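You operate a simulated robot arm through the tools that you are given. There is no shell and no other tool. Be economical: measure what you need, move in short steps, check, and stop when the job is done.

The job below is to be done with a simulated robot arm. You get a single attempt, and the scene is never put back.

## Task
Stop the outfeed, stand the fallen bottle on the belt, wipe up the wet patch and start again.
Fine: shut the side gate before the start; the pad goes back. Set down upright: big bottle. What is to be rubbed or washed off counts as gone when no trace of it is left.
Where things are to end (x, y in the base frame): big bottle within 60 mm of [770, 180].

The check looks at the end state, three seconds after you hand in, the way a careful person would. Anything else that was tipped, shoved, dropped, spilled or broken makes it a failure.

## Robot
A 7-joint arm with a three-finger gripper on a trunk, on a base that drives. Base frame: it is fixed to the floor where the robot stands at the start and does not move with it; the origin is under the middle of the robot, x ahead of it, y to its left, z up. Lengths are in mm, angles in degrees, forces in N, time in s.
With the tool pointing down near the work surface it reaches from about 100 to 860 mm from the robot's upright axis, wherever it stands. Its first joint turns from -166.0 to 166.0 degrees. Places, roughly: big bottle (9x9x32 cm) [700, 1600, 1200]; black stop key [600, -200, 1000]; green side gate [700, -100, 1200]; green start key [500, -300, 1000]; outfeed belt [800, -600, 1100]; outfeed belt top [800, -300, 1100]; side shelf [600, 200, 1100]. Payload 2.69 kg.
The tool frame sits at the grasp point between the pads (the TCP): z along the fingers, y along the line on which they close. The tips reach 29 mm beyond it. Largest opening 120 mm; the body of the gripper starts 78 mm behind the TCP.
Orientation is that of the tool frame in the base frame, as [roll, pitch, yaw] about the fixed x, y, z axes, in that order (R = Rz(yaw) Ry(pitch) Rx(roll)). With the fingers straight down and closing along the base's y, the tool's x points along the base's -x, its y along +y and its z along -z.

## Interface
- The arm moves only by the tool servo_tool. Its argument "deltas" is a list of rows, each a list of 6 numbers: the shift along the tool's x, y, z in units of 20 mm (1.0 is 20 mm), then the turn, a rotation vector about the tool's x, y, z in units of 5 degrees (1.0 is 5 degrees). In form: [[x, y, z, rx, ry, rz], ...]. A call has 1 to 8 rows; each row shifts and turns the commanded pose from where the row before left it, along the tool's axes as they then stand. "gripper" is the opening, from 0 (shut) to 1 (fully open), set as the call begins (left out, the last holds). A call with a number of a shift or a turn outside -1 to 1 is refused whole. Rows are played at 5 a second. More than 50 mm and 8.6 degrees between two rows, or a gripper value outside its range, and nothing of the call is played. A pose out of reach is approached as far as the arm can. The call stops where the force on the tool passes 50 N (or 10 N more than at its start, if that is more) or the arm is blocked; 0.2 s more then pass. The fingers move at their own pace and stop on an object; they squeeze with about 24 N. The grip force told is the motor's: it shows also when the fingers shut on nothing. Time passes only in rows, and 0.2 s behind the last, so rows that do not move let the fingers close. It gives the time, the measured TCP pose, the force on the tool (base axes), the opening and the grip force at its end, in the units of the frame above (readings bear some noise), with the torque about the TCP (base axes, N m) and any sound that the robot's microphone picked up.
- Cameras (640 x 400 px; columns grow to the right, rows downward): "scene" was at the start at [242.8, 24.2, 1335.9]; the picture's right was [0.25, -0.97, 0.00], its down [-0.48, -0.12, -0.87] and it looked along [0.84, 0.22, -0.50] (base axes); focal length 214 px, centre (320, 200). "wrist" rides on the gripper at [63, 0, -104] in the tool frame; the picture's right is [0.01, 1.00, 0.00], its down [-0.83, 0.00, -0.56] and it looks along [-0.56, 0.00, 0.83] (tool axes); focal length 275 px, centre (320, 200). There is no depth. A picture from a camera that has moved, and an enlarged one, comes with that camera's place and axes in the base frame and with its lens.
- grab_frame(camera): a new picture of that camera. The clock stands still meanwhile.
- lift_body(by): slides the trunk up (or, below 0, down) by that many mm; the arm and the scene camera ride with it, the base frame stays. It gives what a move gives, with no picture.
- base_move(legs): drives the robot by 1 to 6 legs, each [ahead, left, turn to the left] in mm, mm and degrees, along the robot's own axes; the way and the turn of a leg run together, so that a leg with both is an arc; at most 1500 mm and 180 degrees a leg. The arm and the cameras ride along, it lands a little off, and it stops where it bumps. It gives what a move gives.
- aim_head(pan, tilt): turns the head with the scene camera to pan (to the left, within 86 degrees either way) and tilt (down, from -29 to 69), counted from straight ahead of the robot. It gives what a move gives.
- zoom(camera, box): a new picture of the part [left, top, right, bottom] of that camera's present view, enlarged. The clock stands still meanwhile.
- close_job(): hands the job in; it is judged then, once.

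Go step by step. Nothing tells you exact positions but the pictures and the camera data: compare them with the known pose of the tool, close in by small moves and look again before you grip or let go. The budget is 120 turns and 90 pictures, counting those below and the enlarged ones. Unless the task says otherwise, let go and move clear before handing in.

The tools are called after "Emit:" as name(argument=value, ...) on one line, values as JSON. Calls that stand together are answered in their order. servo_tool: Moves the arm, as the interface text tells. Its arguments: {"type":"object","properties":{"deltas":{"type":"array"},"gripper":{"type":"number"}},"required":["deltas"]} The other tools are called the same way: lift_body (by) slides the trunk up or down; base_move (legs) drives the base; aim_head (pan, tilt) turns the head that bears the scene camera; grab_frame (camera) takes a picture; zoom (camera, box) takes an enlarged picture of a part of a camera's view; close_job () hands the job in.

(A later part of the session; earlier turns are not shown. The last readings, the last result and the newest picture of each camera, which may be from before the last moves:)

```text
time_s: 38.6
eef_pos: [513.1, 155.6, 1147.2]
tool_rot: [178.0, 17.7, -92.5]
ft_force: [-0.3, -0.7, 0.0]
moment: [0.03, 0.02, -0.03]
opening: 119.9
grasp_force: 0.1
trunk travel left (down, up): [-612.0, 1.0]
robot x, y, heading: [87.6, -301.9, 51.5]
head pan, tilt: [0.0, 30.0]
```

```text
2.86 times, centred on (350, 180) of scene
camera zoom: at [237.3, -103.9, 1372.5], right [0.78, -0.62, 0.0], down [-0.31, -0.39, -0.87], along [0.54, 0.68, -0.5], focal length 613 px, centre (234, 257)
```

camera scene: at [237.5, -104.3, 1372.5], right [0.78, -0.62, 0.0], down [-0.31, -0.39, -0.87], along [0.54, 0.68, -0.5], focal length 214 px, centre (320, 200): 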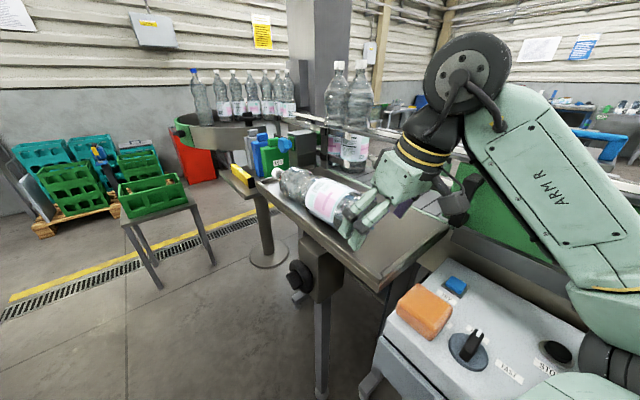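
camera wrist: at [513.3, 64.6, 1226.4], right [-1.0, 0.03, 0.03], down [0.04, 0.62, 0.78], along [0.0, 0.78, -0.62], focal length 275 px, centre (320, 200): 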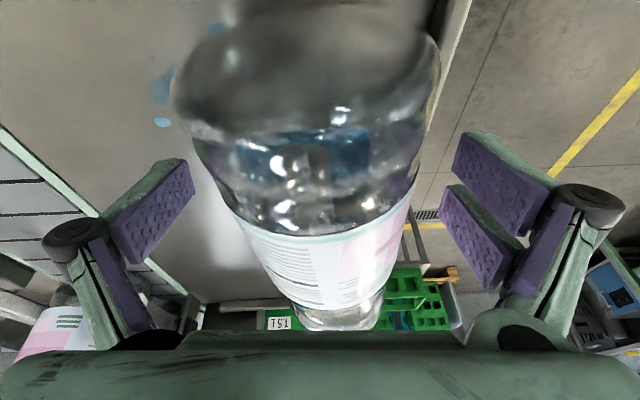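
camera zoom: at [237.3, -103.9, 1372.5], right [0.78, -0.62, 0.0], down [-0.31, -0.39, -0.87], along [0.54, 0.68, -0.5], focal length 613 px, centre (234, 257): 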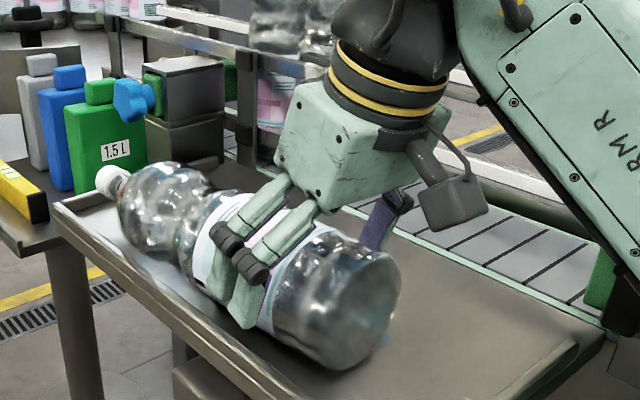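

Emit:
servo_tool(deltas=[[-1, 0, 0.36, 0, 0, 0], [-1, 0, 0.36, 0, 0, 0], [-1, 0, 0.36, 0, 0, 0], [-1, 0, 0.38, 0, 0, 0], [-0.1, 0, 0.1, 0, 0, 0]])

Emit:
grab_frame(camera="wrist")

Emit:
zoom(camera="scene", box=[240, 110, 460, 250])

```text
time_s: 39.8
eef_pos: [515.3, 241.6, 1141.5]
tool_rot: [178.2, 17.9, -92.5]
ft_force: [0.4, -0.3, 0.9]
moment: [0.01, 0.01, 0.02]
opening: 120.0
grasp_force: 0.0
trunk travel left (down, up): [-612.0, 1.0]
robot x, y, heading: [86.1, -294.2, 51.5]
head pan, tilt: [0.0, 30.0]
```

```text
51 pictures are left
camera wrist: at [515.4, 150.0, 1221.7], right [-1.0, 0.03, 0.03], down [0.04, 0.62, 0.78], along [0.0, 0.78, -0.62], focal length 275 px, centre (320, 200)
```

wrist: 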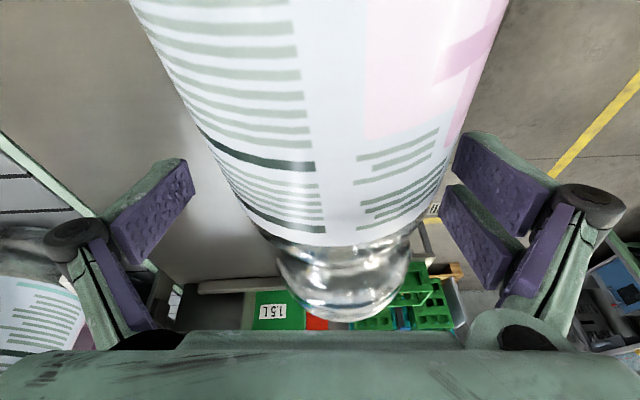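

```text
2.86 times, centred on (350, 180) of scene
camera zoom: at [236.7, -105.2, 1372.8], right [0.78, -0.62, 0.0], down [-0.31, -0.39, -0.87], along [0.54, 0.68, -0.5], focal length 613 px, centre (234, 257)
```

zoom: 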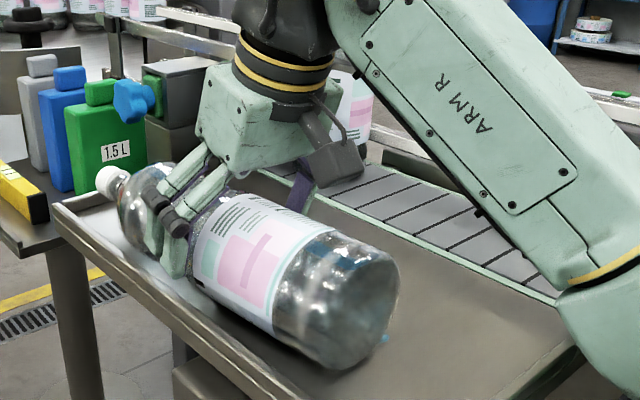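

The fingers straddle the bottle at the top of the label. I back off 20 mm toward mid-bottle and close.

Emit:
servo_tool(deltas=[[1, 0.2, -0.3, 0, 0, 0]])

Emit:
servo_tool(deltas=[[0, 0, 0, 0, 0, 0], [0, 0, 0, 0, 0, 0], [0, 0, 0, 0, 0, 0], [0, 0, 0, 0, 0, 0], [0, 0, 0, 0, 0, 0]], gripper=0)

Emit:
grab_frame(camera="wrist")

```text
time_s: 40.2
eef_pos: [508.7, 223.5, 1142.7]
tool_rot: [178.2, 17.8, -92.4]
ft_force: [-0.6, -0.9, 0.1]
moment: [0.02, 0.0, 0.02]
opening: 119.9
grasp_force: 0.1
trunk travel left (down, up): [-612.0, 1.0]
robot x, y, heading: [86.7, -298.7, 51.6]
head pan, tilt: [0.0, 30.0]
```

```text
time_s: 41.4
eef_pos: [510.0, 223.1, 1142.7]
tool_rot: [178.3, 17.8, -92.4]
ft_force: [3.0, -0.3, 4.1]
moment: [-0.34, -0.45, 0.25]
opening: 91.0
grasp_force: 24.7
trunk travel left (down, up): [-612.0, 1.0]
robot x, y, heading: [83.9, -300.1, 51.3]
head pan, tilt: [0.0, 30.0]
```

```text
49 pictures are left
camera wrist: at [508.9, 130.9, 1222.5], right [-1.0, 0.03, 0.03], down [0.04, 0.62, 0.78], along [0.01, 0.78, -0.62], focal length 275 px, centre (320, 200)
```

wrist: 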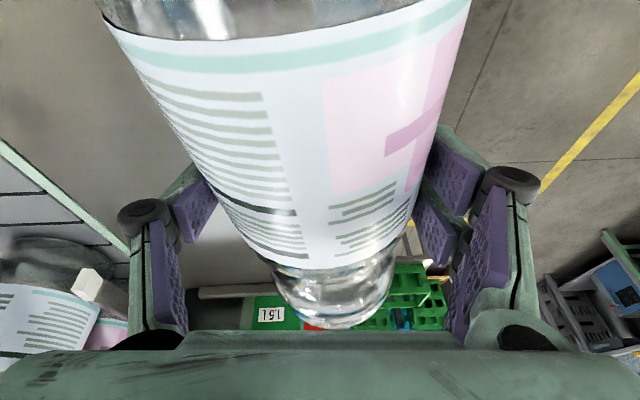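

Gripped at 91 mm. A small test lift.

Emit:
servo_tool(deltas=[[-0.15, 0, -0.48, 0, 0, 0], [-0.15, 0, -0.48, 0, 0, 0], [-0.15, 0, -0.48, 0, 0, 0]])

Emit:
grab_frame(camera="scene")

```text
time_s: 42.2
eef_pos: [514.2, 223.3, 1172.9]
tool_rot: [178.3, 18.0, -92.7]
ft_force: [4.2, -6.2, 20.0]
moment: [-0.13, -0.17, 0.11]
opening: 81.5
grasp_force: 21.4
trunk travel left (down, up): [-612.0, 1.0]
robot x, y, heading: [89.1, -299.1, 51.5]
head pan, tilt: [0.0, 30.0]
```

```text
48 pictures are left
camera scene: at [237.6, -104.0, 1372.6], right [0.78, -0.62, 0.0], down [-0.31, -0.39, -0.87], along [0.54, 0.68, -0.5], focal length 214 px, centre (320, 200)
```

scene: 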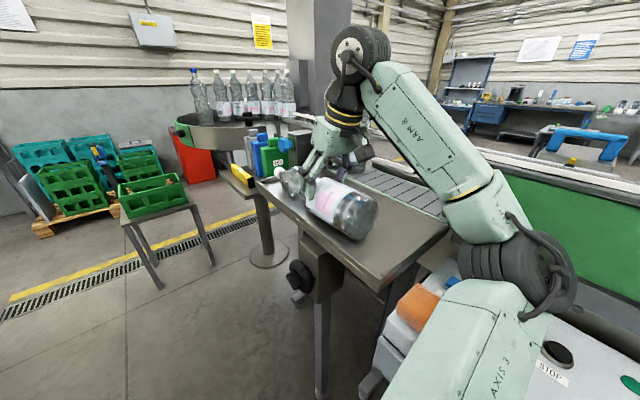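

The fingers slipped up (opening 81 mm) because I gripped above the bottle's axis. I open, go down further and regrip lower.

Emit:
servo_tool(deltas=[[0, 0, 0, 0, 0, 0], [0, 0, 0, 0, 0, 0], [0, 0, 0, 0, 0, 0], [0, 0, 0, 0, 0, 0]], gripper=1)

Emit:
grab_frame(camera="wrist")

Emit:
zoom(camera="scene", box=[240, 110, 460, 250])

```text
time_s: 43.2
eef_pos: [513.3, 223.0, 1171.8]
tool_rot: [178.0, 17.8, -92.6]
ft_force: [-0.5, -0.2, 0.3]
moment: [0.0, 0.01, 0.01]
opening: 120.0
grasp_force: 0.1
trunk travel left (down, up): [-612.0, 1.0]
robot x, y, heading: [81.3, -303.0, 51.6]
head pan, tilt: [0.0, 30.0]
```

```text
47 pictures are left
camera wrist: at [512.8, 131.8, 1251.4], right [-1.0, 0.03, 0.03], down [0.04, 0.62, 0.78], along [0.0, 0.78, -0.62], focal length 275 px, centre (320, 200)
```

wrist: 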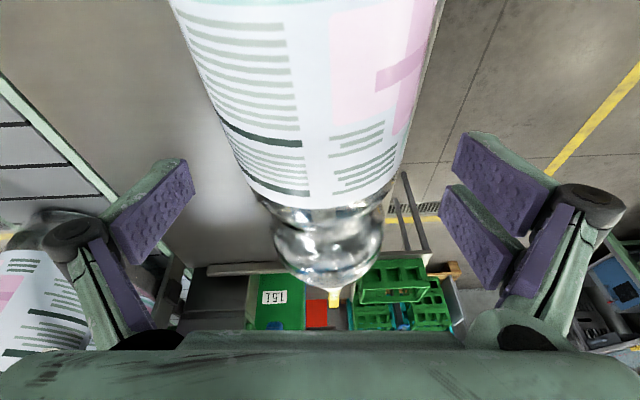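

```text
2.86 times, centred on (350, 180) of scene
camera zoom: at [237.3, -104.2, 1372.5], right [0.78, -0.62, 0.0], down [-0.31, -0.39, -0.87], along [0.54, 0.68, -0.5], focal length 613 px, centre (234, 257)
```

zoom: 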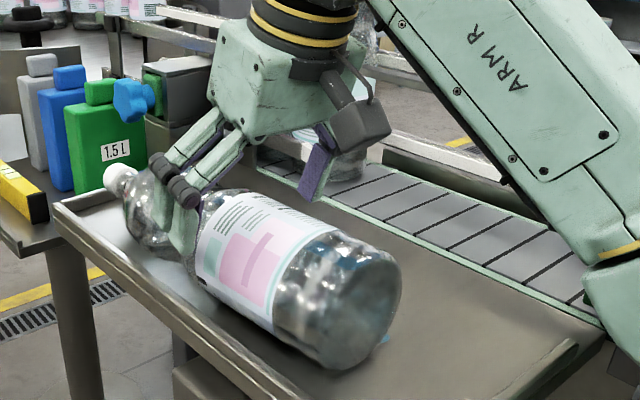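

Emit:
servo_tool(deltas=[[0.2, 0, 0.62, 0, 0, 0], [0.2, 0, 0.62, 0, 0, 0], [0.2, 0, 0.62, 0, 0, 0], [0.2, 0, 0.62, 0, 0, 0], [0, 0, 0, 0, 0, 0]], gripper=1)

Emit:
zoom(camera="scene", box=[240, 110, 460, 250])

```text
time_s: 44.4
eef_pos: [501.8, 223.0, 1132.0]
tool_rot: [179.7, 18.0, -91.9]
ft_force: [0.9, 0.1, -1.1]
moment: [-0.01, -0.02, 0.03]
opening: 119.9
grasp_force: 0.0
trunk travel left (down, up): [-612.0, 1.0]
robot x, y, heading: [82.8, -296.2, 51.7]
head pan, tilt: [0.0, 30.0]
```

```text
2.86 times, centred on (350, 180) of scene
camera zoom: at [228.5, -105.9, 1376.5], right [0.78, -0.62, 0.01], down [-0.3, -0.39, -0.87], along [0.54, 0.68, -0.49], focal length 613 px, centre (234, 257)
```

zoom: 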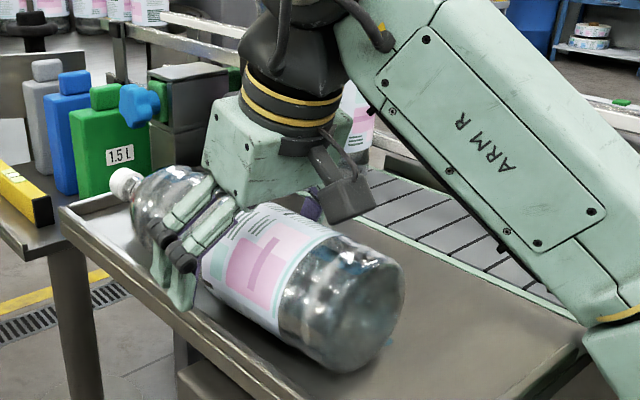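

The arm is short of the commanded spot and the robot tilted slightly, so some link may be leaning on something. I take a full look.

Emit:
aim_head(pan=-30, tilt=40)

Emit:
grab_frame(camera="scene")

```text
time_s: 45.3
eef_pos: [502.8, 221.9, 1131.4]
tool_rot: [179.8, 17.9, -92.1]
ft_force: [-0.6, -0.1, 0.0]
moment: [-0.03, 0.01, 0.03]
opening: 120.1
grasp_force: 0.1
trunk travel left (down, up): [-612.0, 1.0]
robot x, y, heading: [86.1, -297.1, 51.2]
head pan, tilt: [-30.0, 40.0]
```

```text
44 pictures are left
camera scene: at [250.9, -146.0, 1360.7], right [0.37, -0.93, 0.0], down [-0.59, -0.23, -0.77], along [0.72, 0.28, -0.64], focal length 214 px, centre (320, 200)
```

scene: 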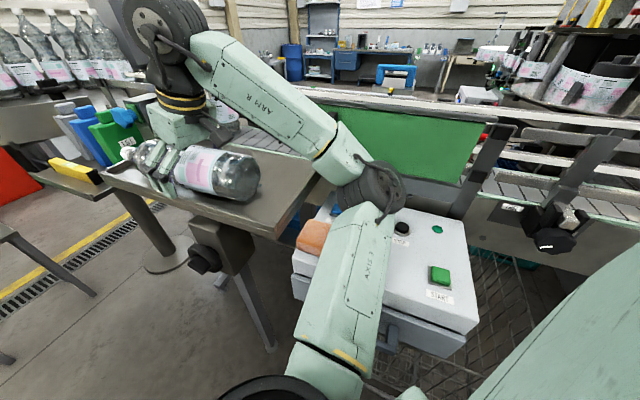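

Emit:
zoom(camera="scene", box=[250, 130, 490, 370])

```text
1.67 times, centred on (370, 250) of scene
camera zoom: at [250.9, -146.0, 1360.7], right [0.37, -0.93, 0.0], down [-0.59, -0.23, -0.77], along [0.72, 0.28, -0.64], focal length 358 px, centre (237, 117)
```

zoom: 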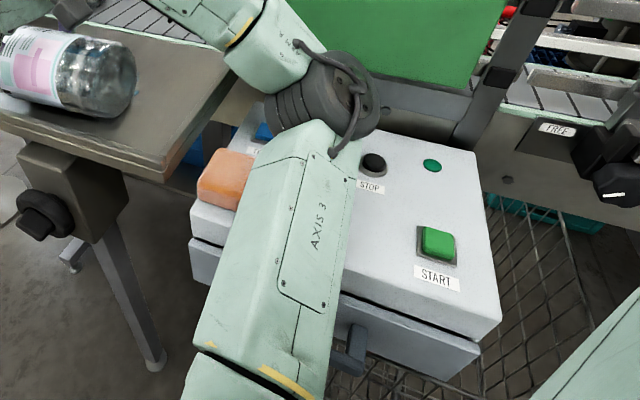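

Emit:
servo_tool(deltas=[[-0.1, 0, -0.38, 0, 0, 0], [0, 0, 0, 0, 0, 0]])

```text
time_s: 45.9
eef_pos: [502.3, 220.1, 1135.0]
tool_rot: [179.2, 18.0, -92.4]
ft_force: [-0.9, -0.4, -0.5]
moment: [-0.01, -0.01, 0.0]
opening: 120.1
grasp_force: 0.2
trunk travel left (down, up): [-612.0, 1.0]
robot x, y, heading: [85.9, -299.4, 51.5]
head pan, tilt: [-30.0, 40.0]
```

The upper arm rests on something around the panel when I go lower. I raise to where it was free, then shift the base 70 mm along -y (parallel to the bottle) to extend the arm and lift the elbow.

Emit:
servo_tool(deltas=[[-0.2, 0, -0.6, 0, 0, 0], [-0.1, 0.1, -0.3, 0, 0, 0]])

Emit:
base_move(legs=[[-55, -44, 0]])

Emit:
grab_frame(camera="wrist")

Emit:
grab_frame(camera="scene")

```text
time_s: 46.5
eef_pos: [507.4, 223.1, 1144.9]
tool_rot: [178.1, 17.8, -92.5]
ft_force: [0.1, 0.1, 0.0]
moment: [-0.03, 0.02, 0.03]
opening: 120.0
grasp_force: 0.1
trunk travel left (down, up): [-612.0, 1.0]
robot x, y, heading: [88.4, -298.2, 51.6]
head pan, tilt: [-30.0, 40.0]
```

```text
time_s: 47.6
eef_pos: [511.0, 151.3, 1147.7]
tool_rot: [178.1, 18.0, -92.6]
ft_force: [-0.8, -0.1, 0.1]
moment: [0.03, -0.01, 0.0]
opening: 120.1
grasp_force: 0.1
trunk travel left (down, up): [-612.0, 1.0]
robot x, y, heading: [85.0, -369.9, 51.6]
head pan, tilt: [-30.0, 40.0]
```

```text
42 pictures are left
camera wrist: at [509.7, 60.2, 1226.7], right [-1.0, 0.03, 0.03], down [0.04, 0.62, 0.78], along [0.01, 0.78, -0.62], focal length 275 px, centre (320, 200)
```

wrist: 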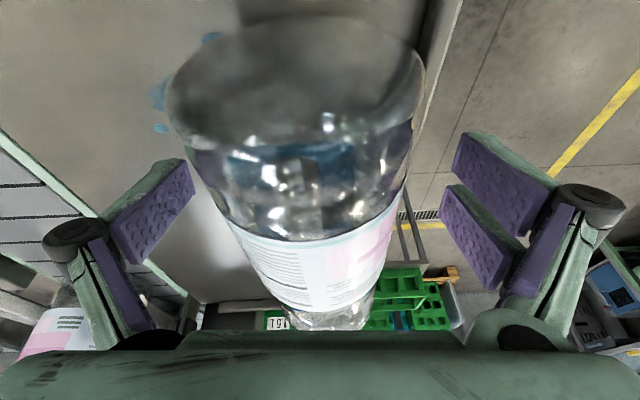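

```text
41 pictures are left
camera scene: at [261.1, -214.7, 1357.3], right [0.37, -0.93, 0.0], down [-0.6, -0.23, -0.77], along [0.71, 0.28, -0.64], focal length 214 px, centre (320, 200)
```

scene: 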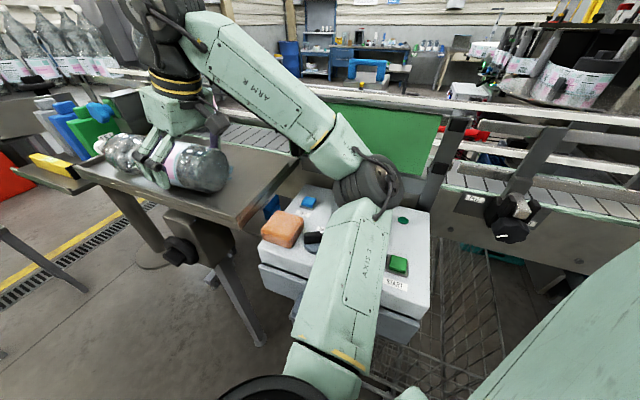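

Emit:
servo_tool(deltas=[[-0.8, 0, 0.3, 0, 0, 0], [-0.8, 0, 0.3, 0, 0, 0], [-0.8, 0, 0.3, 0, 0, 0], [-0.6, 0, 0.3, 0, 0, 0], [0, 0, 0.5, 0, 0, 0], [0, 0, 0.5, 0, 0, 0], [0, 0, 0, 0, 0, 0]], gripper=1)

Emit:
grab_frame(camera="wrist")

```text
time_s: 49.2
eef_pos: [512.0, 222.9, 1122.1]
tool_rot: [178.1, 17.8, -92.7]
ft_force: [0.5, 0.0, 1.3]
moment: [0.0, -0.01, -0.03]
opening: 120.1
grasp_force: 0.0
trunk travel left (down, up): [-612.0, 1.0]
robot x, y, heading: [85.9, -368.4, 51.3]
head pan, tilt: [-30.0, 40.0]
```

```text
40 pictures are left
camera wrist: at [510.9, 131.7, 1202.3], right [-1.0, 0.03, 0.03], down [0.04, 0.62, 0.78], along [0.01, 0.78, -0.62], focal length 275 px, centre (320, 200)
```

wrist: 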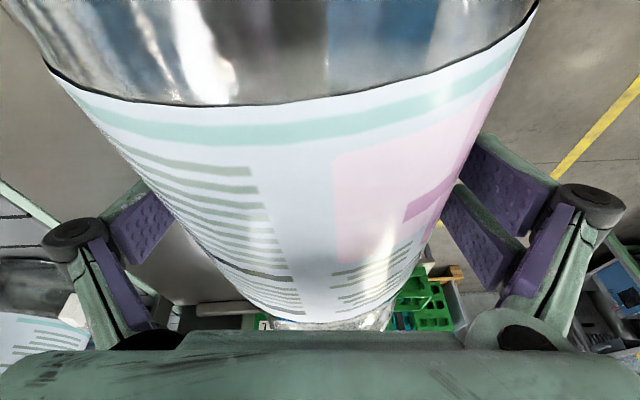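

The arm is now free and exactly at z=1122. I close and test lift.

Emit:
servo_tool(deltas=[[0, 0, 0, 0, 0, 0], [0, 0, 0, 0, 0, 0], [0, 0, 0, 0, 0, 0], [0, 0, 0, 0, 0, 0], [0, 0, 0, 0, 0, 0], [0, 0, 0, 0, 0, 0]], gripper=0)

Emit:
servo_tool(deltas=[[-0.08, 0, -0.24, 0, 0, 0], [-0.15, 0, -0.48, 0, 0, 0], [-0.15, 0, -0.48, 0, 0, 0]])

Emit:
grab_frame(camera="scene")

```text
time_s: 50.6
eef_pos: [509.4, 221.9, 1126.0]
tool_rot: [178.2, 18.1, -92.6]
ft_force: [-3.9, 3.4, 34.9]
moment: [-0.28, 1.87, -0.14]
opening: 89.5
grasp_force: 23.9
trunk travel left (down, up): [-612.0, 1.0]
robot x, y, heading: [88.4, -369.3, 51.3]
head pan, tilt: [-30.0, 40.0]
```

```text
time_s: 51.4
eef_pos: [513.5, 223.3, 1144.7]
tool_rot: [178.1, 17.5, -92.6]
ft_force: [0.2, -0.3, -14.5]
moment: [-0.11, 0.01, -0.01]
opening: 87.6
grasp_force: 24.4
trunk travel left (down, up): [-612.0, 1.0]
robot x, y, heading: [84.7, -369.3, 51.6]
head pan, tilt: [-30.0, 40.0]
```

```text
39 pictures are left
camera scene: at [261.8, -212.9, 1356.7], right [0.37, -0.93, 0.0], down [-0.6, -0.24, -0.77], along [0.71, 0.28, -0.64], focal length 214 px, centre (320, 200)
```

scene: 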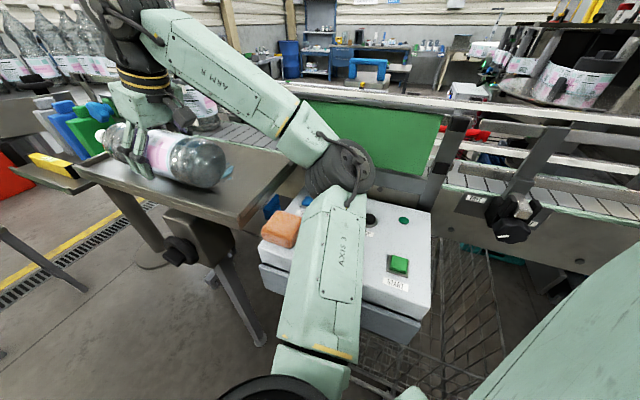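

The bottle is lifted: about 15 N with nearly no moment, so the grip is near its centre. I raise and tilt it upright in steps.

Emit:
servo_tool(deltas=[[-0.3, 0, -0.9, 0, 0, 0], [-0.24, 0, -0.66, 0, -1, 0], [-0.3, 0, -0.63, 0, -1, 0], [-0.35, 0, -0.61, 0, -1, 0], [-0.4, 0, -0.57, 0, -1, 0], [-0.45, 0, -0.54, 0, -1, 0]])

Emit:
grab_frame(camera="scene")

```text
time_s: 52.8
eef_pos: [514.9, 226.3, 1234.7]
tool_rot: [177.4, 42.8, -93.8]
ft_force: [0.3, -0.2, -14.4]
moment: [-0.12, 0.01, 0.01]
opening: 87.4
grasp_force: 24.1
trunk travel left (down, up): [-612.0, 1.0]
robot x, y, heading: [87.2, -367.0, 51.7]
head pan, tilt: [-30.0, 40.0]
```

```text
38 pictures are left
camera scene: at [261.9, -213.0, 1356.9], right [0.37, -0.93, 0.0], down [-0.6, -0.24, -0.77], along [0.71, 0.28, -0.64], focal length 214 px, centre (320, 200)
```

scene: 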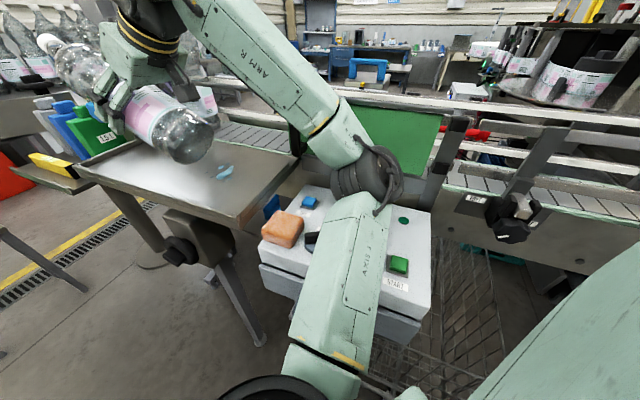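

Emit:
servo_tool(deltas=[[-0.2, 0, -0.2, 0, -1, 0], [-0.2, 0, -0.2, 0, -1, 0], [-0.2, 0, -0.1, 0, -1, 0], [-0.2, 0, -0.1, 0, -1, 0], [-0.2, 0, -0.1, 0, -1, 0], [-0.2, 0, 0, 0, -1, 0], [-0.2, 0, 0, 0, -1, 0]])

Emit:
grab_frame(camera="scene")

```text
time_s: 54.6
eef_pos: [479.6, 243.1, 1289.1]
tool_rot: [-165.3, 76.5, -76.3]
ft_force: [1.0, -0.3, -14.0]
moment: [-0.07, 0.06, 0.07]
opening: 87.7
grasp_force: 23.7
trunk travel left (down, up): [-612.0, 1.0]
robot x, y, heading: [89.3, -365.8, 51.8]
head pan, tilt: [-30.0, 40.0]
stopped in row 7: the arm was blocked; the commanded pose is now the measured one
```

```text
37 pictures are left
camera scene: at [254.1, -209.2, 1360.1], right [0.37, -0.93, 0.0], down [-0.59, -0.24, -0.77], along [0.72, 0.28, -0.64], focal length 214 px, centre (320, 200)
```

scene: 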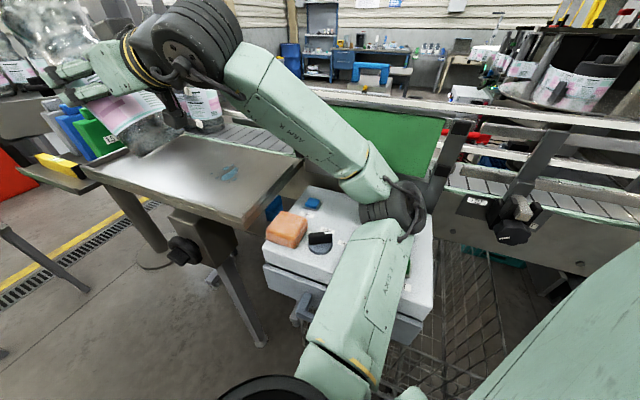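

Nearly upright, but the wrist is against the head again. I move out toward the belt while swinging the azimuth.

Emit:
servo_tool(deltas=[[0, -1, 0, 0, 0, 0], [0, -1, 0, 0, 0, 0], [0, -1, 0, 0.5, 0, 0], [0, -1, 0, 0.5, 0, 0], [0, -1, 0, 0.5, 0, 0], [0, -1, 0, 0.5, 0, 0], [0, -1, 0, 0.5, 0, 0]])

Emit:
grab_frame(camera="scene")

```text
time_s: 56.2
eef_pos: [636.7, 223.7, 1285.4]
tool_rot: [-159.4, 77.2, -83.6]
ft_force: [-0.6, 0.2, -16.1]
moment: [0.01, 0.0, 0.0]
opening: 87.2
grasp_force: 24.4
trunk travel left (down, up): [-612.0, 1.0]
robot x, y, heading: [88.2, -364.4, 51.7]
head pan, tilt: [-30.0, 40.0]
heard: click
```

```text
36 pictures are left
camera scene: at [261.7, -211.9, 1355.1], right [0.37, -0.93, 0.0], down [-0.6, -0.24, -0.77], along [0.71, 0.28, -0.64], focal length 214 px, centre (320, 200)
```

scene: 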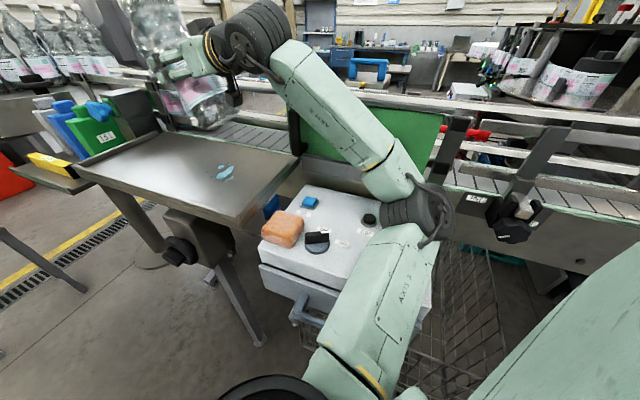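

A click was heard — the upper arm may have touched a key. I check the panel.

Emit:
zoom(camera="scene", box=[240, 160, 480, 360])

```text
2.00 times, centred on (360, 260) of scene
camera zoom: at [261.7, -211.9, 1355.1], right [0.37, -0.93, 0.0], down [-0.6, -0.24, -0.77], along [0.71, 0.28, -0.64], focal length 429 px, centre (240, 80)
```

zoom: 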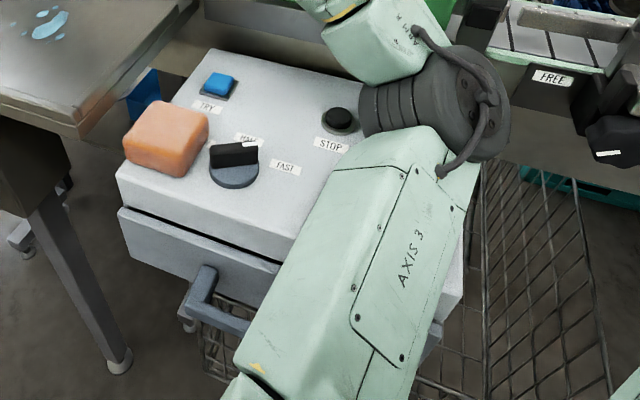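

The knob looks turned and the upper arm covers START, so I must get the arm off the panel. I raise the tool first.

Emit:
servo_tool(deltas=[[-0.8, 0, 0, 0, 0, 0], [-0.8, 0, 0, 0, 0, 0], [-0.8, 0, 0, 0, 0, 0]])

Emit:
zoom(camera="scene", box=[240, 160, 480, 360])

```text
time_s: 57.0
eef_pos: [634.1, 238.3, 1334.9]
tool_rot: [-159.2, 77.2, -83.0]
ft_force: [-0.2, 0.0, -14.8]
moment: [-0.07, -0.01, -0.01]
opening: 87.6
grasp_force: 24.3
trunk travel left (down, up): [-612.0, 1.0]
robot x, y, heading: [87.8, -365.8, 51.7]
head pan, tilt: [-30.0, 40.0]
```

```text
2.00 times, centred on (360, 260) of scene
camera zoom: at [263.3, -210.4, 1356.9], right [0.37, -0.93, 0.0], down [-0.6, -0.24, -0.77], along [0.71, 0.28, -0.64], focal length 429 px, centre (240, 80)
```

zoom: 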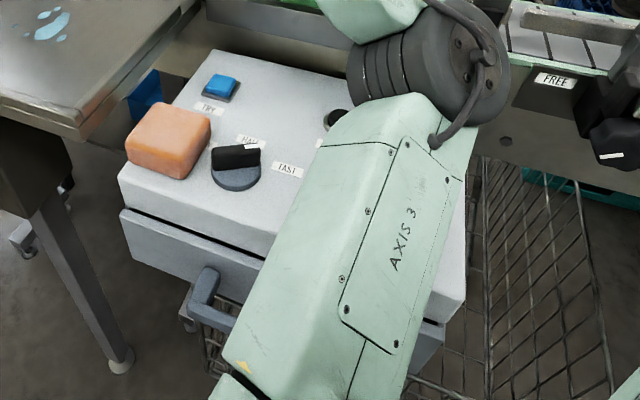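

The elbow is now higher. I back the base off along -x (roughly along the upper arm), clear of the panel, and inspect.

Emit:
base_move(legs=[[-178, 226, 0]])

Emit:
grab_frame(camera="scene")

```text
time_s: 59.3
eef_pos: [348.6, 238.1, 1333.5]
tool_rot: [-159.3, 77.1, -83.0]
ft_force: [-0.6, -0.1, -15.6]
moment: [-0.01, -0.06, -0.01]
opening: 87.5
grasp_force: 24.8
trunk travel left (down, up): [-612.0, 1.0]
robot x, y, heading: [-197.8, -365.6, 51.5]
head pan, tilt: [-30.0, 40.0]
```

```text
33 pictures are left
camera scene: at [-21.8, -210.0, 1356.9], right [0.37, -0.93, 0.0], down [-0.6, -0.24, -0.77], along [0.71, 0.28, -0.64], focal length 214 px, centre (320, 200)
```

scene: 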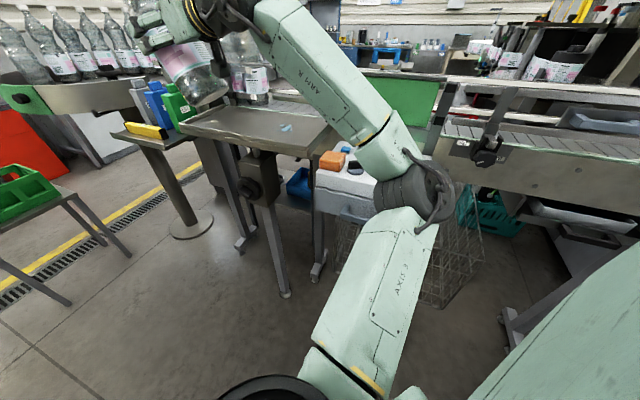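

Clear of the panel. I turn the base to face straight ahead and look again.

Emit:
base_move(legs=[[0, 0, -51.5]])

Emit:
aim_head(pan=25, tilt=25)

Emit:
grab_frame(camera="scene")

```text
time_s: 62.1
eef_pos: [617.3, -417.1, 1336.0]
tool_rot: [-159.3, 77.2, -134.5]
ft_force: [0.4, -0.4, -14.2]
moment: [-0.03, -0.02, -0.01]
opening: 87.8
grasp_force: 23.8
trunk travel left (down, up): [-612.0, 1.0]
robot x, y, heading: [-195.4, -368.1, -0.1]
head pan, tilt: [-30.0, 40.0]
```

```text
time_s: 63.3
eef_pos: [616.7, -416.5, 1334.5]
tool_rot: [-159.5, 77.1, -134.5]
ft_force: [-0.3, 1.0, -15.0]
moment: [-0.01, 0.02, -0.03]
opening: 87.4
grasp_force: 24.0
trunk travel left (down, up): [-612.0, 1.0]
robot x, y, heading: [-197.0, -360.9, 0.3]
head pan, tilt: [25.0, 25.0]
```

```text
32 pictures are left
camera scene: at [42.6, -325.0, 1380.2], right [0.43, -0.91, 0.0], down [-0.38, -0.18, -0.91], along [0.82, 0.39, -0.42], focal length 214 px, centre (320, 200)
```

scene: 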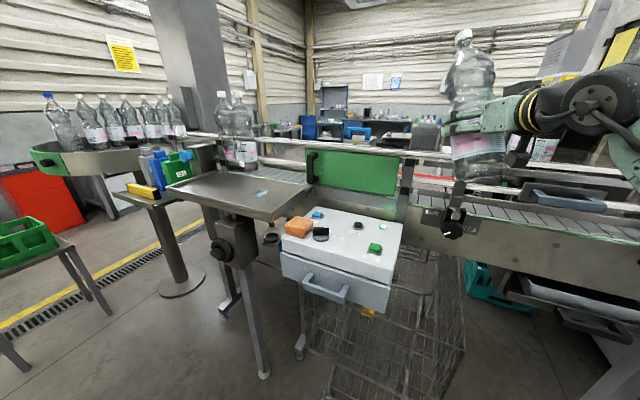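

Emit:
zoom(camera="scene", box=[270, 190, 410, 280])

Emit:
zoom(camera="scene", box=[160, 80, 440, 230])

```text
4.44 times, centred on (340, 235) of scene
camera zoom: at [42.6, -325.0, 1380.2], right [0.43, -0.91, 0.0], down [-0.38, -0.18, -0.91], along [0.82, 0.39, -0.42], focal length 953 px, centre (231, 44)
```

zoom: 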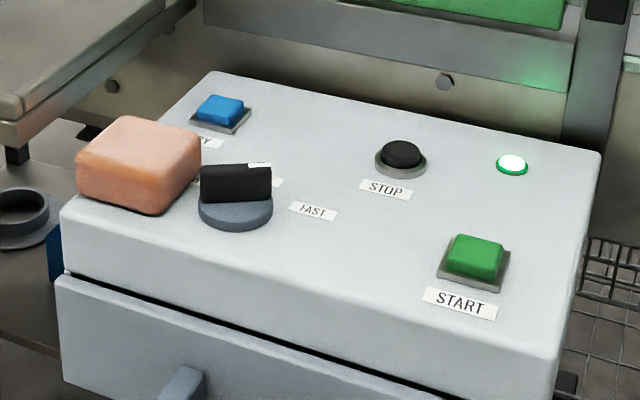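

```text
2.29 times, centred on (300, 155) of scene
camera zoom: at [42.6, -325.0, 1380.2], right [0.43, -0.91, 0.0], down [-0.38, -0.18, -0.91], along [0.82, 0.39, -0.42], focal length 490 px, centre (366, 303)
```

zoom: 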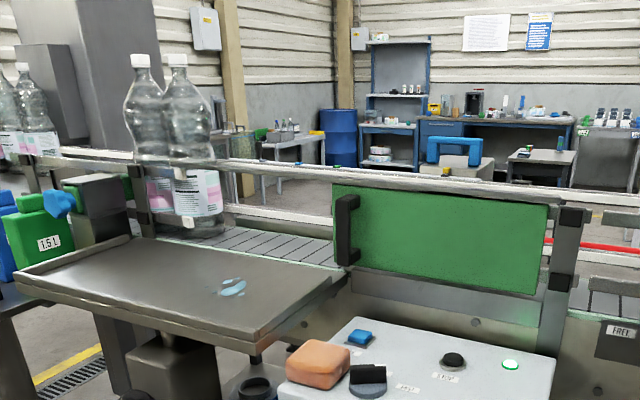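

The lamp is lit again: the upper arm pressed START, and it also turned the selector to FAST. Plan: stand the bottle temporarily on the shelf, press STOP, reset the selector to HALF, and continue. First I make the bottle vertical; it leans about 30° because I gripped with the tool tilted.

Emit:
servo_tool(deltas=[[0, 0, 0, 0.04, -0.85, 0.13], [0, 0, 0, 0.04, -0.85, 0.13], [0, 0, 0, 0.04, -0.85, 0.13], [0, 0, 0, 0.04, -0.85, 0.13], [0, 0, 0, 0.04, -0.85, 0.13], [0, 0, 0, 0.04, -0.85, 0.13], [0, 0, 0, 0.04, -0.85, 0.13]])

Emit:
grab_frame(camera="wrist")

Emit:
aim_head(pan=0, tilt=20)

Emit:
grab_frame(camera="scene")

```text
time_s: 64.9
eef_pos: [617.6, -416.1, 1334.5]
tool_rot: [0.2, 72.2, 24.2]
ft_force: [-0.2, -0.4, -14.7]
moment: [0.02, -0.02, 0.05]
opening: 87.5
grasp_force: 23.4
trunk travel left (down, up): [-612.0, 1.0]
robot x, y, heading: [-197.9, -366.9, 0.2]
head pan, tilt: [25.0, 25.0]
```

```text
29 pictures are left
camera wrist: at [544.9, -448.8, 1243.0], right [-0.41, 0.91, 0.0], down [-0.72, -0.32, 0.62], along [0.57, 0.26, 0.78], focal length 275 px, centre (320, 200)
```

wrist: 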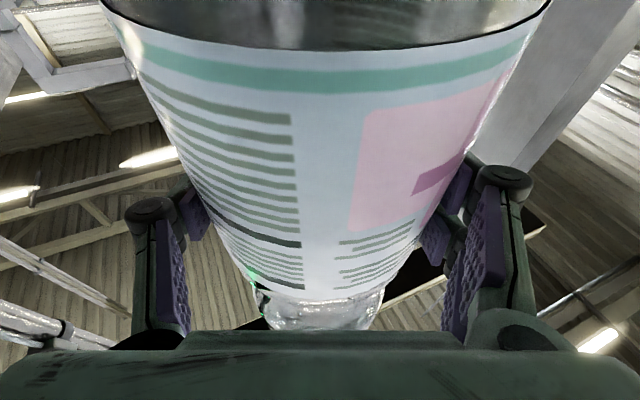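

```text
time_s: 65.8
eef_pos: [617.2, -416.1, 1335.9]
tool_rot: [0.3, 72.3, 24.3]
ft_force: [0.0, -0.5, -14.8]
moment: [-0.02, -0.01, 0.04]
opening: 87.5
grasp_force: 23.5
trunk travel left (down, up): [-612.0, 1.0]
robot x, y, heading: [-197.6, -366.2, 0.0]
head pan, tilt: [0.0, 20.0]
```

```text
28 pictures are left
camera scene: at [52.3, -363.8, 1388.2], right [0.0, -1.0, 0.0], down [-0.34, 0.0, -0.94], along [0.94, 0.0, -0.34], focal length 214 px, centre (320, 200)
```

scene: 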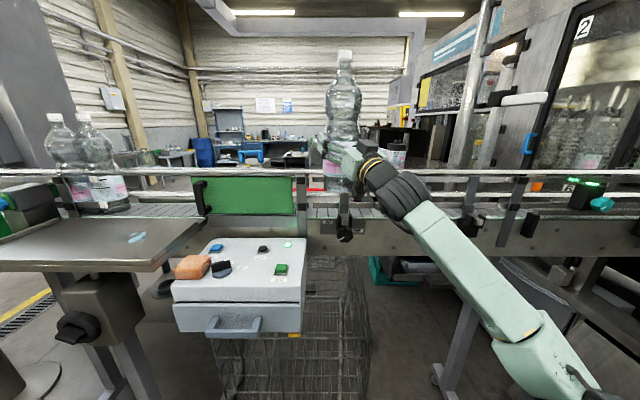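

The bottle is upright now. I drive left so it hangs over the middle of the shelf at about (560, 300).

Emit:
base_move(legs=[[-57, 716, 0]])

Emit:
aim_head(pan=-5, tilt=25)

Emit:
grab_frame(camera="scene")

```text
time_s: 71.8
eef_pos: [559.5, 292.1, 1335.8]
tool_rot: [0.2, 72.4, 23.8]
ft_force: [0.9, 0.2, -15.7]
moment: [0.02, -0.02, 0.02]
opening: 87.5
grasp_force: 23.9
trunk travel left (down, up): [-612.0, 1.0]
robot x, y, heading: [-251.6, 351.8, -0.0]
head pan, tilt: [0.0, 20.0]
```

```text
time_s: 72.5
eef_pos: [560.7, 293.9, 1333.6]
tool_rot: [0.3, 72.4, 23.9]
ft_force: [-0.3, 0.1, -14.9]
moment: [-0.02, -0.02, 0.0]
opening: 87.4
grasp_force: 24.0
trunk travel left (down, up): [-612.0, 1.0]
robot x, y, heading: [-254.7, 349.5, -0.2]
head pan, tilt: [-5.0, 25.0]
```

```text
27 pictures are left
camera scene: at [-5.3, 342.2, 1380.2], right [-0.09, -1.0, 0.0], down [-0.42, 0.04, -0.91], along [0.9, -0.08, -0.42], focal length 214 px, centre (320, 200)
```

scene: 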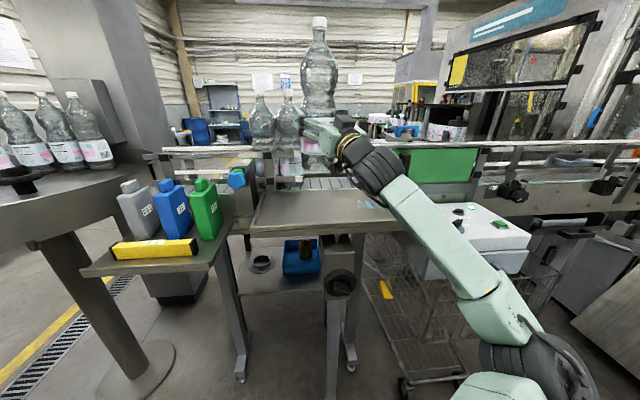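

Camera geometry: with the tool pitched up 18° the wrist camera would touch the shelf before the bottle does. I pitch the tool down about 14° (the bottle will lean 14°, self-righting), lower most of the way with the trunk, then let the base edge touch and pivot it upright.

Emit:
servo_tool(deltas=[[0, 0, 0, 0, 0.7, 0], [0, 0, 0, 0, 0.7, 0], [0, 0, 0, 0, 0.7, 0], [0, 0, 0, 0, 0.7, 0]])

Emit:
lift_body(by=-110)

Emit:
grab_frame(camera="scene")

```text
time_s: 73.5
eef_pos: [559.7, 293.8, 1334.1]
tool_rot: [0.6, 86.3, 24.2]
ft_force: [0.7, 0.7, -15.2]
moment: [-0.01, 0.0, 0.0]
opening: 87.5
grasp_force: 23.7
trunk travel left (down, up): [-612.0, 1.0]
robot x, y, heading: [-252.1, 348.5, -0.2]
head pan, tilt: [-5.0, 25.0]
```

```text
time_s: 74.9
eef_pos: [559.1, 294.3, 1225.2]
tool_rot: [0.9, 86.3, 24.6]
ft_force: [-0.1, -0.7, -15.0]
moment: [-0.02, -0.03, -0.03]
opening: 87.5
grasp_force: 24.0
trunk travel left (down, up): [-502.0, 111.0]
robot x, y, heading: [-255.0, 348.2, -0.4]
head pan, tilt: [-5.0, 25.0]
```

```text
26 pictures are left
camera scene: at [-5.7, 342.2, 1270.3], right [-0.09, -1.0, 0.0], down [-0.42, 0.04, -0.91], along [0.9, -0.08, -0.42], focal length 214 px, centre (320, 200)
```

scene: 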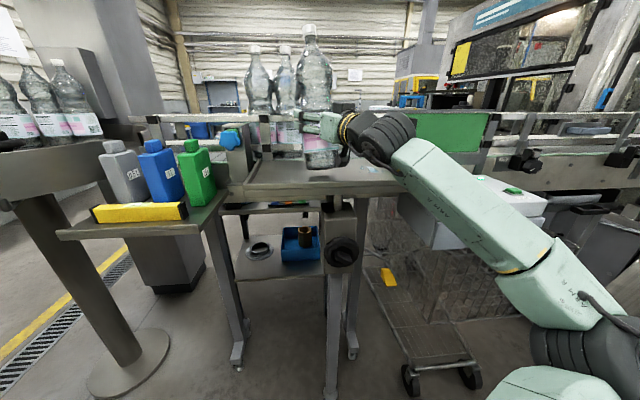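

Emit:
servo_tool(deltas=[[0.35, 0, 0, 0, 0, 0], [0.35, 0, 0, 0, 0, 0], [0.3, 0, 0, 0, 0, 0], [0.2, 0, 0, 0, 0, 0]])

Emit:
zoom(camera="scene", box=[230, 10, 440, 220])

```text
time_s: 75.9
eef_pos: [558.3, 293.4, 1204.8]
tool_rot: [-1.0, 85.8, 22.5]
ft_force: [-1.9, -2.0, 19.4]
moment: [-0.17, -0.24, -0.01]
opening: 87.7
grasp_force: 23.2
trunk travel left (down, up): [-502.0, 111.0]
robot x, y, heading: [-252.0, 351.1, -0.4]
head pan, tilt: [-5.0, 25.0]
```

```text
1.90 times, centred on (335, 115) of scene
camera zoom: at [-8.6, 342.1, 1271.2], right [-0.09, -1.0, 0.0], down [-0.42, 0.04, -0.91], along [0.9, -0.08, -0.42], focal length 408 px, centre (291, 362)
```

zoom: 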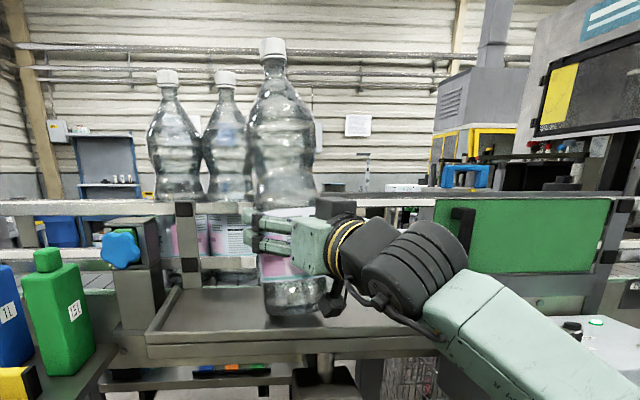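

Contact is at the front base edge (moment confirms it). I ease off slightly and loosen the fingers just a little so the bottle can settle upright between them.

Emit:
servo_tool(deltas=[[-0.2, 0, 0, 0, 0, 0]])

Emit:
servo_tool(deltas=[[0, 0, 0, 0, 0, 0], [0, 0, 0, 0, 0, 0], [0, 0, 0, 0, 0, 0], [0, 0, 0, 0, 0, 0], [0, 0, 0, 0, 0, 0]], gripper=0.755)

Emit:
zoom(camera="scene", box=[230, 10, 440, 220])

Emit:
grab_frame(camera="wrist")

```text
time_s: 76.3
eef_pos: [559.5, 294.1, 1205.2]
tool_rot: [0.7, 86.4, 24.3]
ft_force: [-5.4, -2.5, 8.2]
moment: [-0.38, 0.29, -0.1]
opening: 87.2
grasp_force: 24.1
trunk travel left (down, up): [-502.0, 111.0]
robot x, y, heading: [-250.7, 351.3, -0.1]
head pan, tilt: [-5.0, 25.0]
```

```text
time_s: 77.5
eef_pos: [560.0, 292.8, 1205.8]
tool_rot: [0.4, 86.2, 24.0]
ft_force: [0.2, 0.4, -0.3]
moment: [0.01, 0.0, 0.01]
opening: 90.6
grasp_force: 0.0
trunk travel left (down, up): [-502.0, 111.0]
robot x, y, heading: [-254.1, 348.5, -0.1]
head pan, tilt: [-5.0, 25.0]
```

```text
1.90 times, centred on (335, 115) of scene
camera zoom: at [-6.8, 342.3, 1270.5], right [-0.09, -1.0, 0.0], down [-0.42, 0.04, -0.91], along [0.9, -0.08, -0.42], focal length 408 px, centre (291, 362)
```

zoom: 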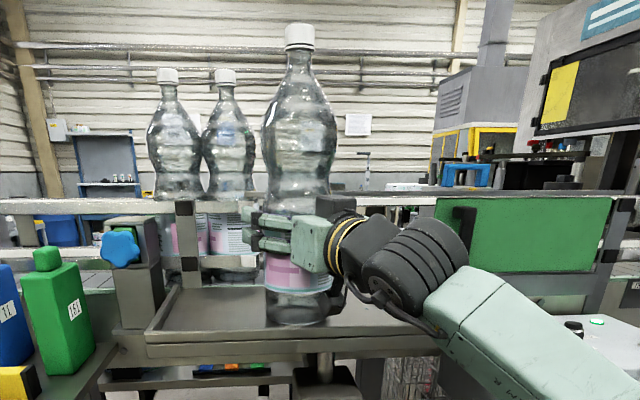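

```text
23 pictures are left
camera wrist: at [469.2, 253.8, 1135.9], right [-0.4, 0.92, 0.0], down [-0.56, -0.24, 0.79], along [0.73, 0.32, 0.61], focal length 275 px, centre (320, 200)
```

wrist: 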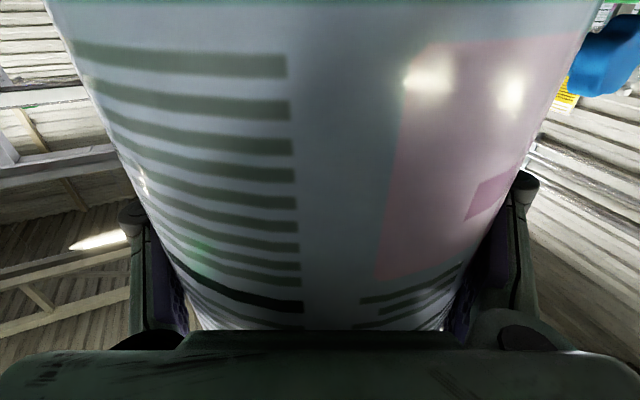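

The bottle stands upright on the shelf at (560, 293). I open fully, raise slightly and retreat straight back along the fingers.

Emit:
servo_tool(deltas=[[0, 0, 0, 0, 0, 0], [0, 0, 0, 0, 0, 0], [-0.5, 0, 0, 0, 0, 0], [-0.4, 0, -0.5, 0, 0, 0], [0, 0, -1, 0, 0, 0], [0, 0, -1, 0, 0, 0], [0, 0, -1, 0, 0, 0], [0, 0, -1, 0, 0, 0]], gripper=1)

Emit:
servo_tool(deltas=[[0, 0, -1, 0, 0, 0], [0, 0, -1, 0, 0, 0], [0, 0, -1, 0, 0, 0], [0, 0, -1, 0, 0, 0]])

Emit:
grab_frame(camera="scene")

```text
time_s: 79.3
eef_pos: [477.4, 257.7, 1218.5]
tool_rot: [0.0, 86.2, 23.5]
ft_force: [0.9, -0.2, 0.8]
moment: [-0.02, -0.01, -0.03]
opening: 120.1
grasp_force: 0.0
trunk travel left (down, up): [-502.0, 111.0]
robot x, y, heading: [-252.7, 349.4, -0.1]
head pan, tilt: [-5.0, 25.0]
```

```text
time_s: 80.3
eef_pos: [402.4, 225.1, 1211.3]
tool_rot: [0.5, 86.2, 24.0]
ft_force: [0.4, -0.2, -0.1]
moment: [0.01, -0.02, 0.01]
opening: 120.0
grasp_force: 0.0
trunk travel left (down, up): [-502.0, 111.0]
robot x, y, heading: [-255.8, 346.5, -0.5]
head pan, tilt: [-5.0, 25.0]
```

```text
22 pictures are left
camera scene: at [-6.9, 342.2, 1270.6], right [-0.09, -1.0, 0.0], down [-0.42, 0.04, -0.91], along [0.9, -0.08, -0.42], focal length 214 px, centre (320, 200)
```

scene: 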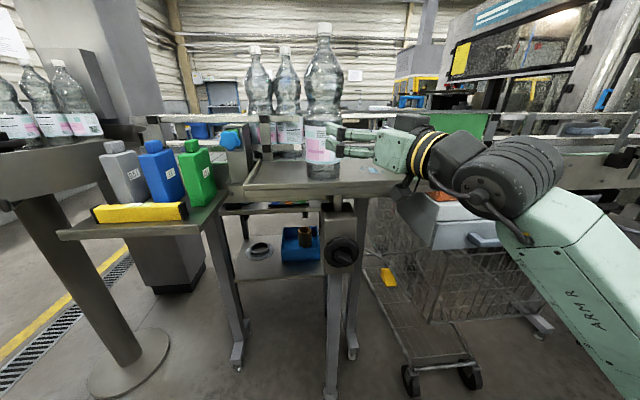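

Emit:
lift_body(by=90)

Emit:
base_move(legs=[[0, -540, 0]])

Emit:
servo_tool(deltas=[[0, 0, 0, 0, 1, 0], [0, 0, 0, 0, 1, 0], [0, 0, 0, 0, 1, 0], [0, 0, 0, 0, 1, 0], [0, 0, 0, 0, 1, 0], [0, 0, 0, 0, 1, 0], [0, 0, 0, 0, 1, 0], [0, 0, 0, 0, 1, 0]], gripper=0)

Emit:
servo_tool(deltas=[[0, 0, 0, 0, 1, 0], [0, 0, 0, 0, 1, 0], [0, 0, 0, 0, 1, 0], [0, 0, 0, 0, 1, 0], [0, 0, 0, 0, 1, 0], [0, 0, 0, 0, 1, 0], [0, 0, 0, 0, 1, 0], [0, 0, 0, 0, 1, 0]])

```text
time_s: 81.5
eef_pos: [403.6, 225.8, 1301.1]
tool_rot: [0.6, 86.2, 24.2]
ft_force: [0.3, -0.3, 0.1]
moment: [0.0, -0.02, 0.0]
opening: 119.6
grasp_force: 0.0
trunk travel left (down, up): [-592.0, 21.0]
robot x, y, heading: [-250.2, 348.5, -0.3]
head pan, tilt: [-5.0, 25.0]
```

```text
time_s: 86.2
eef_pos: [403.1, -307.0, 1301.1]
tool_rot: [0.4, 86.2, 24.5]
ft_force: [0.4, 1.1, 1.1]
moment: [-0.01, 0.01, 0.0]
opening: 120.1
grasp_force: 0.1
trunk travel left (down, up): [-592.0, 21.0]
robot x, y, heading: [-251.1, -189.7, 0.1]
head pan, tilt: [-5.0, 25.0]
```

```text
time_s: 88.0
eef_pos: [403.1, -308.8, 1301.6]
tool_rot: [179.9, 53.7, -156.1]
ft_force: [-0.1, 0.3, 0.2]
moment: [-0.01, -0.02, 0.03]
opening: 0.0
grasp_force: 16.5
trunk travel left (down, up): [-592.0, 21.0]
robot x, y, heading: [-254.7, -193.0, 0.1]
head pan, tilt: [-5.0, 25.0]
```

```text
time_s: 89.8
eef_pos: [396.3, -301.0, 1246.2]
tool_rot: [180.0, 14.1, -156.0]
ft_force: [-0.3, -1.0, 0.4]
moment: [-0.01, -0.01, -0.02]
opening: 0.0
grasp_force: 24.0
out of reach, approached as far as the arm can: row 6, 7, 8
trunk travel left (down, up): [-592.0, 21.0]
robot x, y, heading: [-255.7, -190.3, 0.0]
head pan, tilt: [-5.0, 25.0]
```

Emit:
base_move(legs=[[154, 0, 0]])

Emit:
servo_tool(deltas=[[-0.4, 0.55, 1, 0, 0.35, 0], [-0.4, 0.55, 1, 0, 0.35, 0], [-0.4, 0.55, 1, 0, 0.35, 0], [-0.4, 0.55, 1, 0, 0.35, 0], [-0.4, 0.55, 1, 0, 0.35, 0], [-0.4, 0.55, 1, 0, 0.35, 0], [-0.4, 0.55, 1, 0, 0.35, 0], [-0.4, 0.55, 1, 0, 0.35, 0]])

Emit:
grab_frame(camera="wrist")

```text
time_s: 91.2
eef_pos: [550.1, -301.4, 1246.4]
tool_rot: [179.9, 14.1, -156.0]
ft_force: [0.4, -0.1, -0.2]
moment: [-0.02, 0.03, -0.01]
opening: 0.0
grasp_force: 24.4
trunk travel left (down, up): [-592.0, 21.0]
robot x, y, heading: [-102.2, -188.7, 0.1]
head pan, tilt: [-5.0, 25.0]
```

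```text
time_s: 93.0
eef_pos: [590.7, -183.4, 1097.0]
tool_rot: [180.0, 0.0, -156.0]
ft_force: [-0.1, -0.6, 1.1]
moment: [-0.01, 0.0, 0.0]
opening: 0.1
grasp_force: 24.1
trunk travel left (down, up): [-592.0, 21.0]
robot x, y, heading: [-99.1, -185.4, -0.0]
head pan, tilt: [-5.0, 25.0]
```

```text
21 pictures are left
camera wrist: at [534.3, -209.3, 1202.1], right [-0.41, 0.91, 0.0], down [0.76, 0.34, 0.56], along [0.51, 0.23, -0.83], focal length 275 px, centre (320, 200)
```

wrist: 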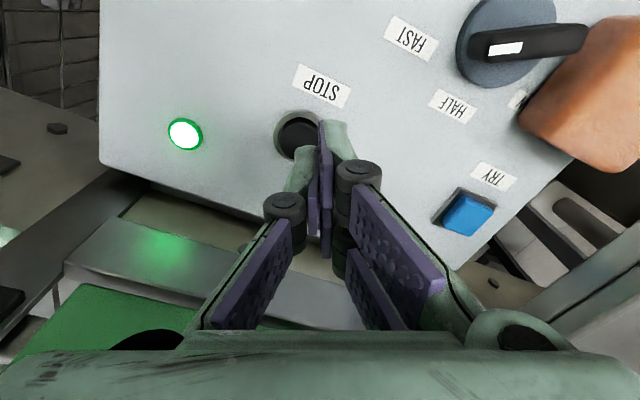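

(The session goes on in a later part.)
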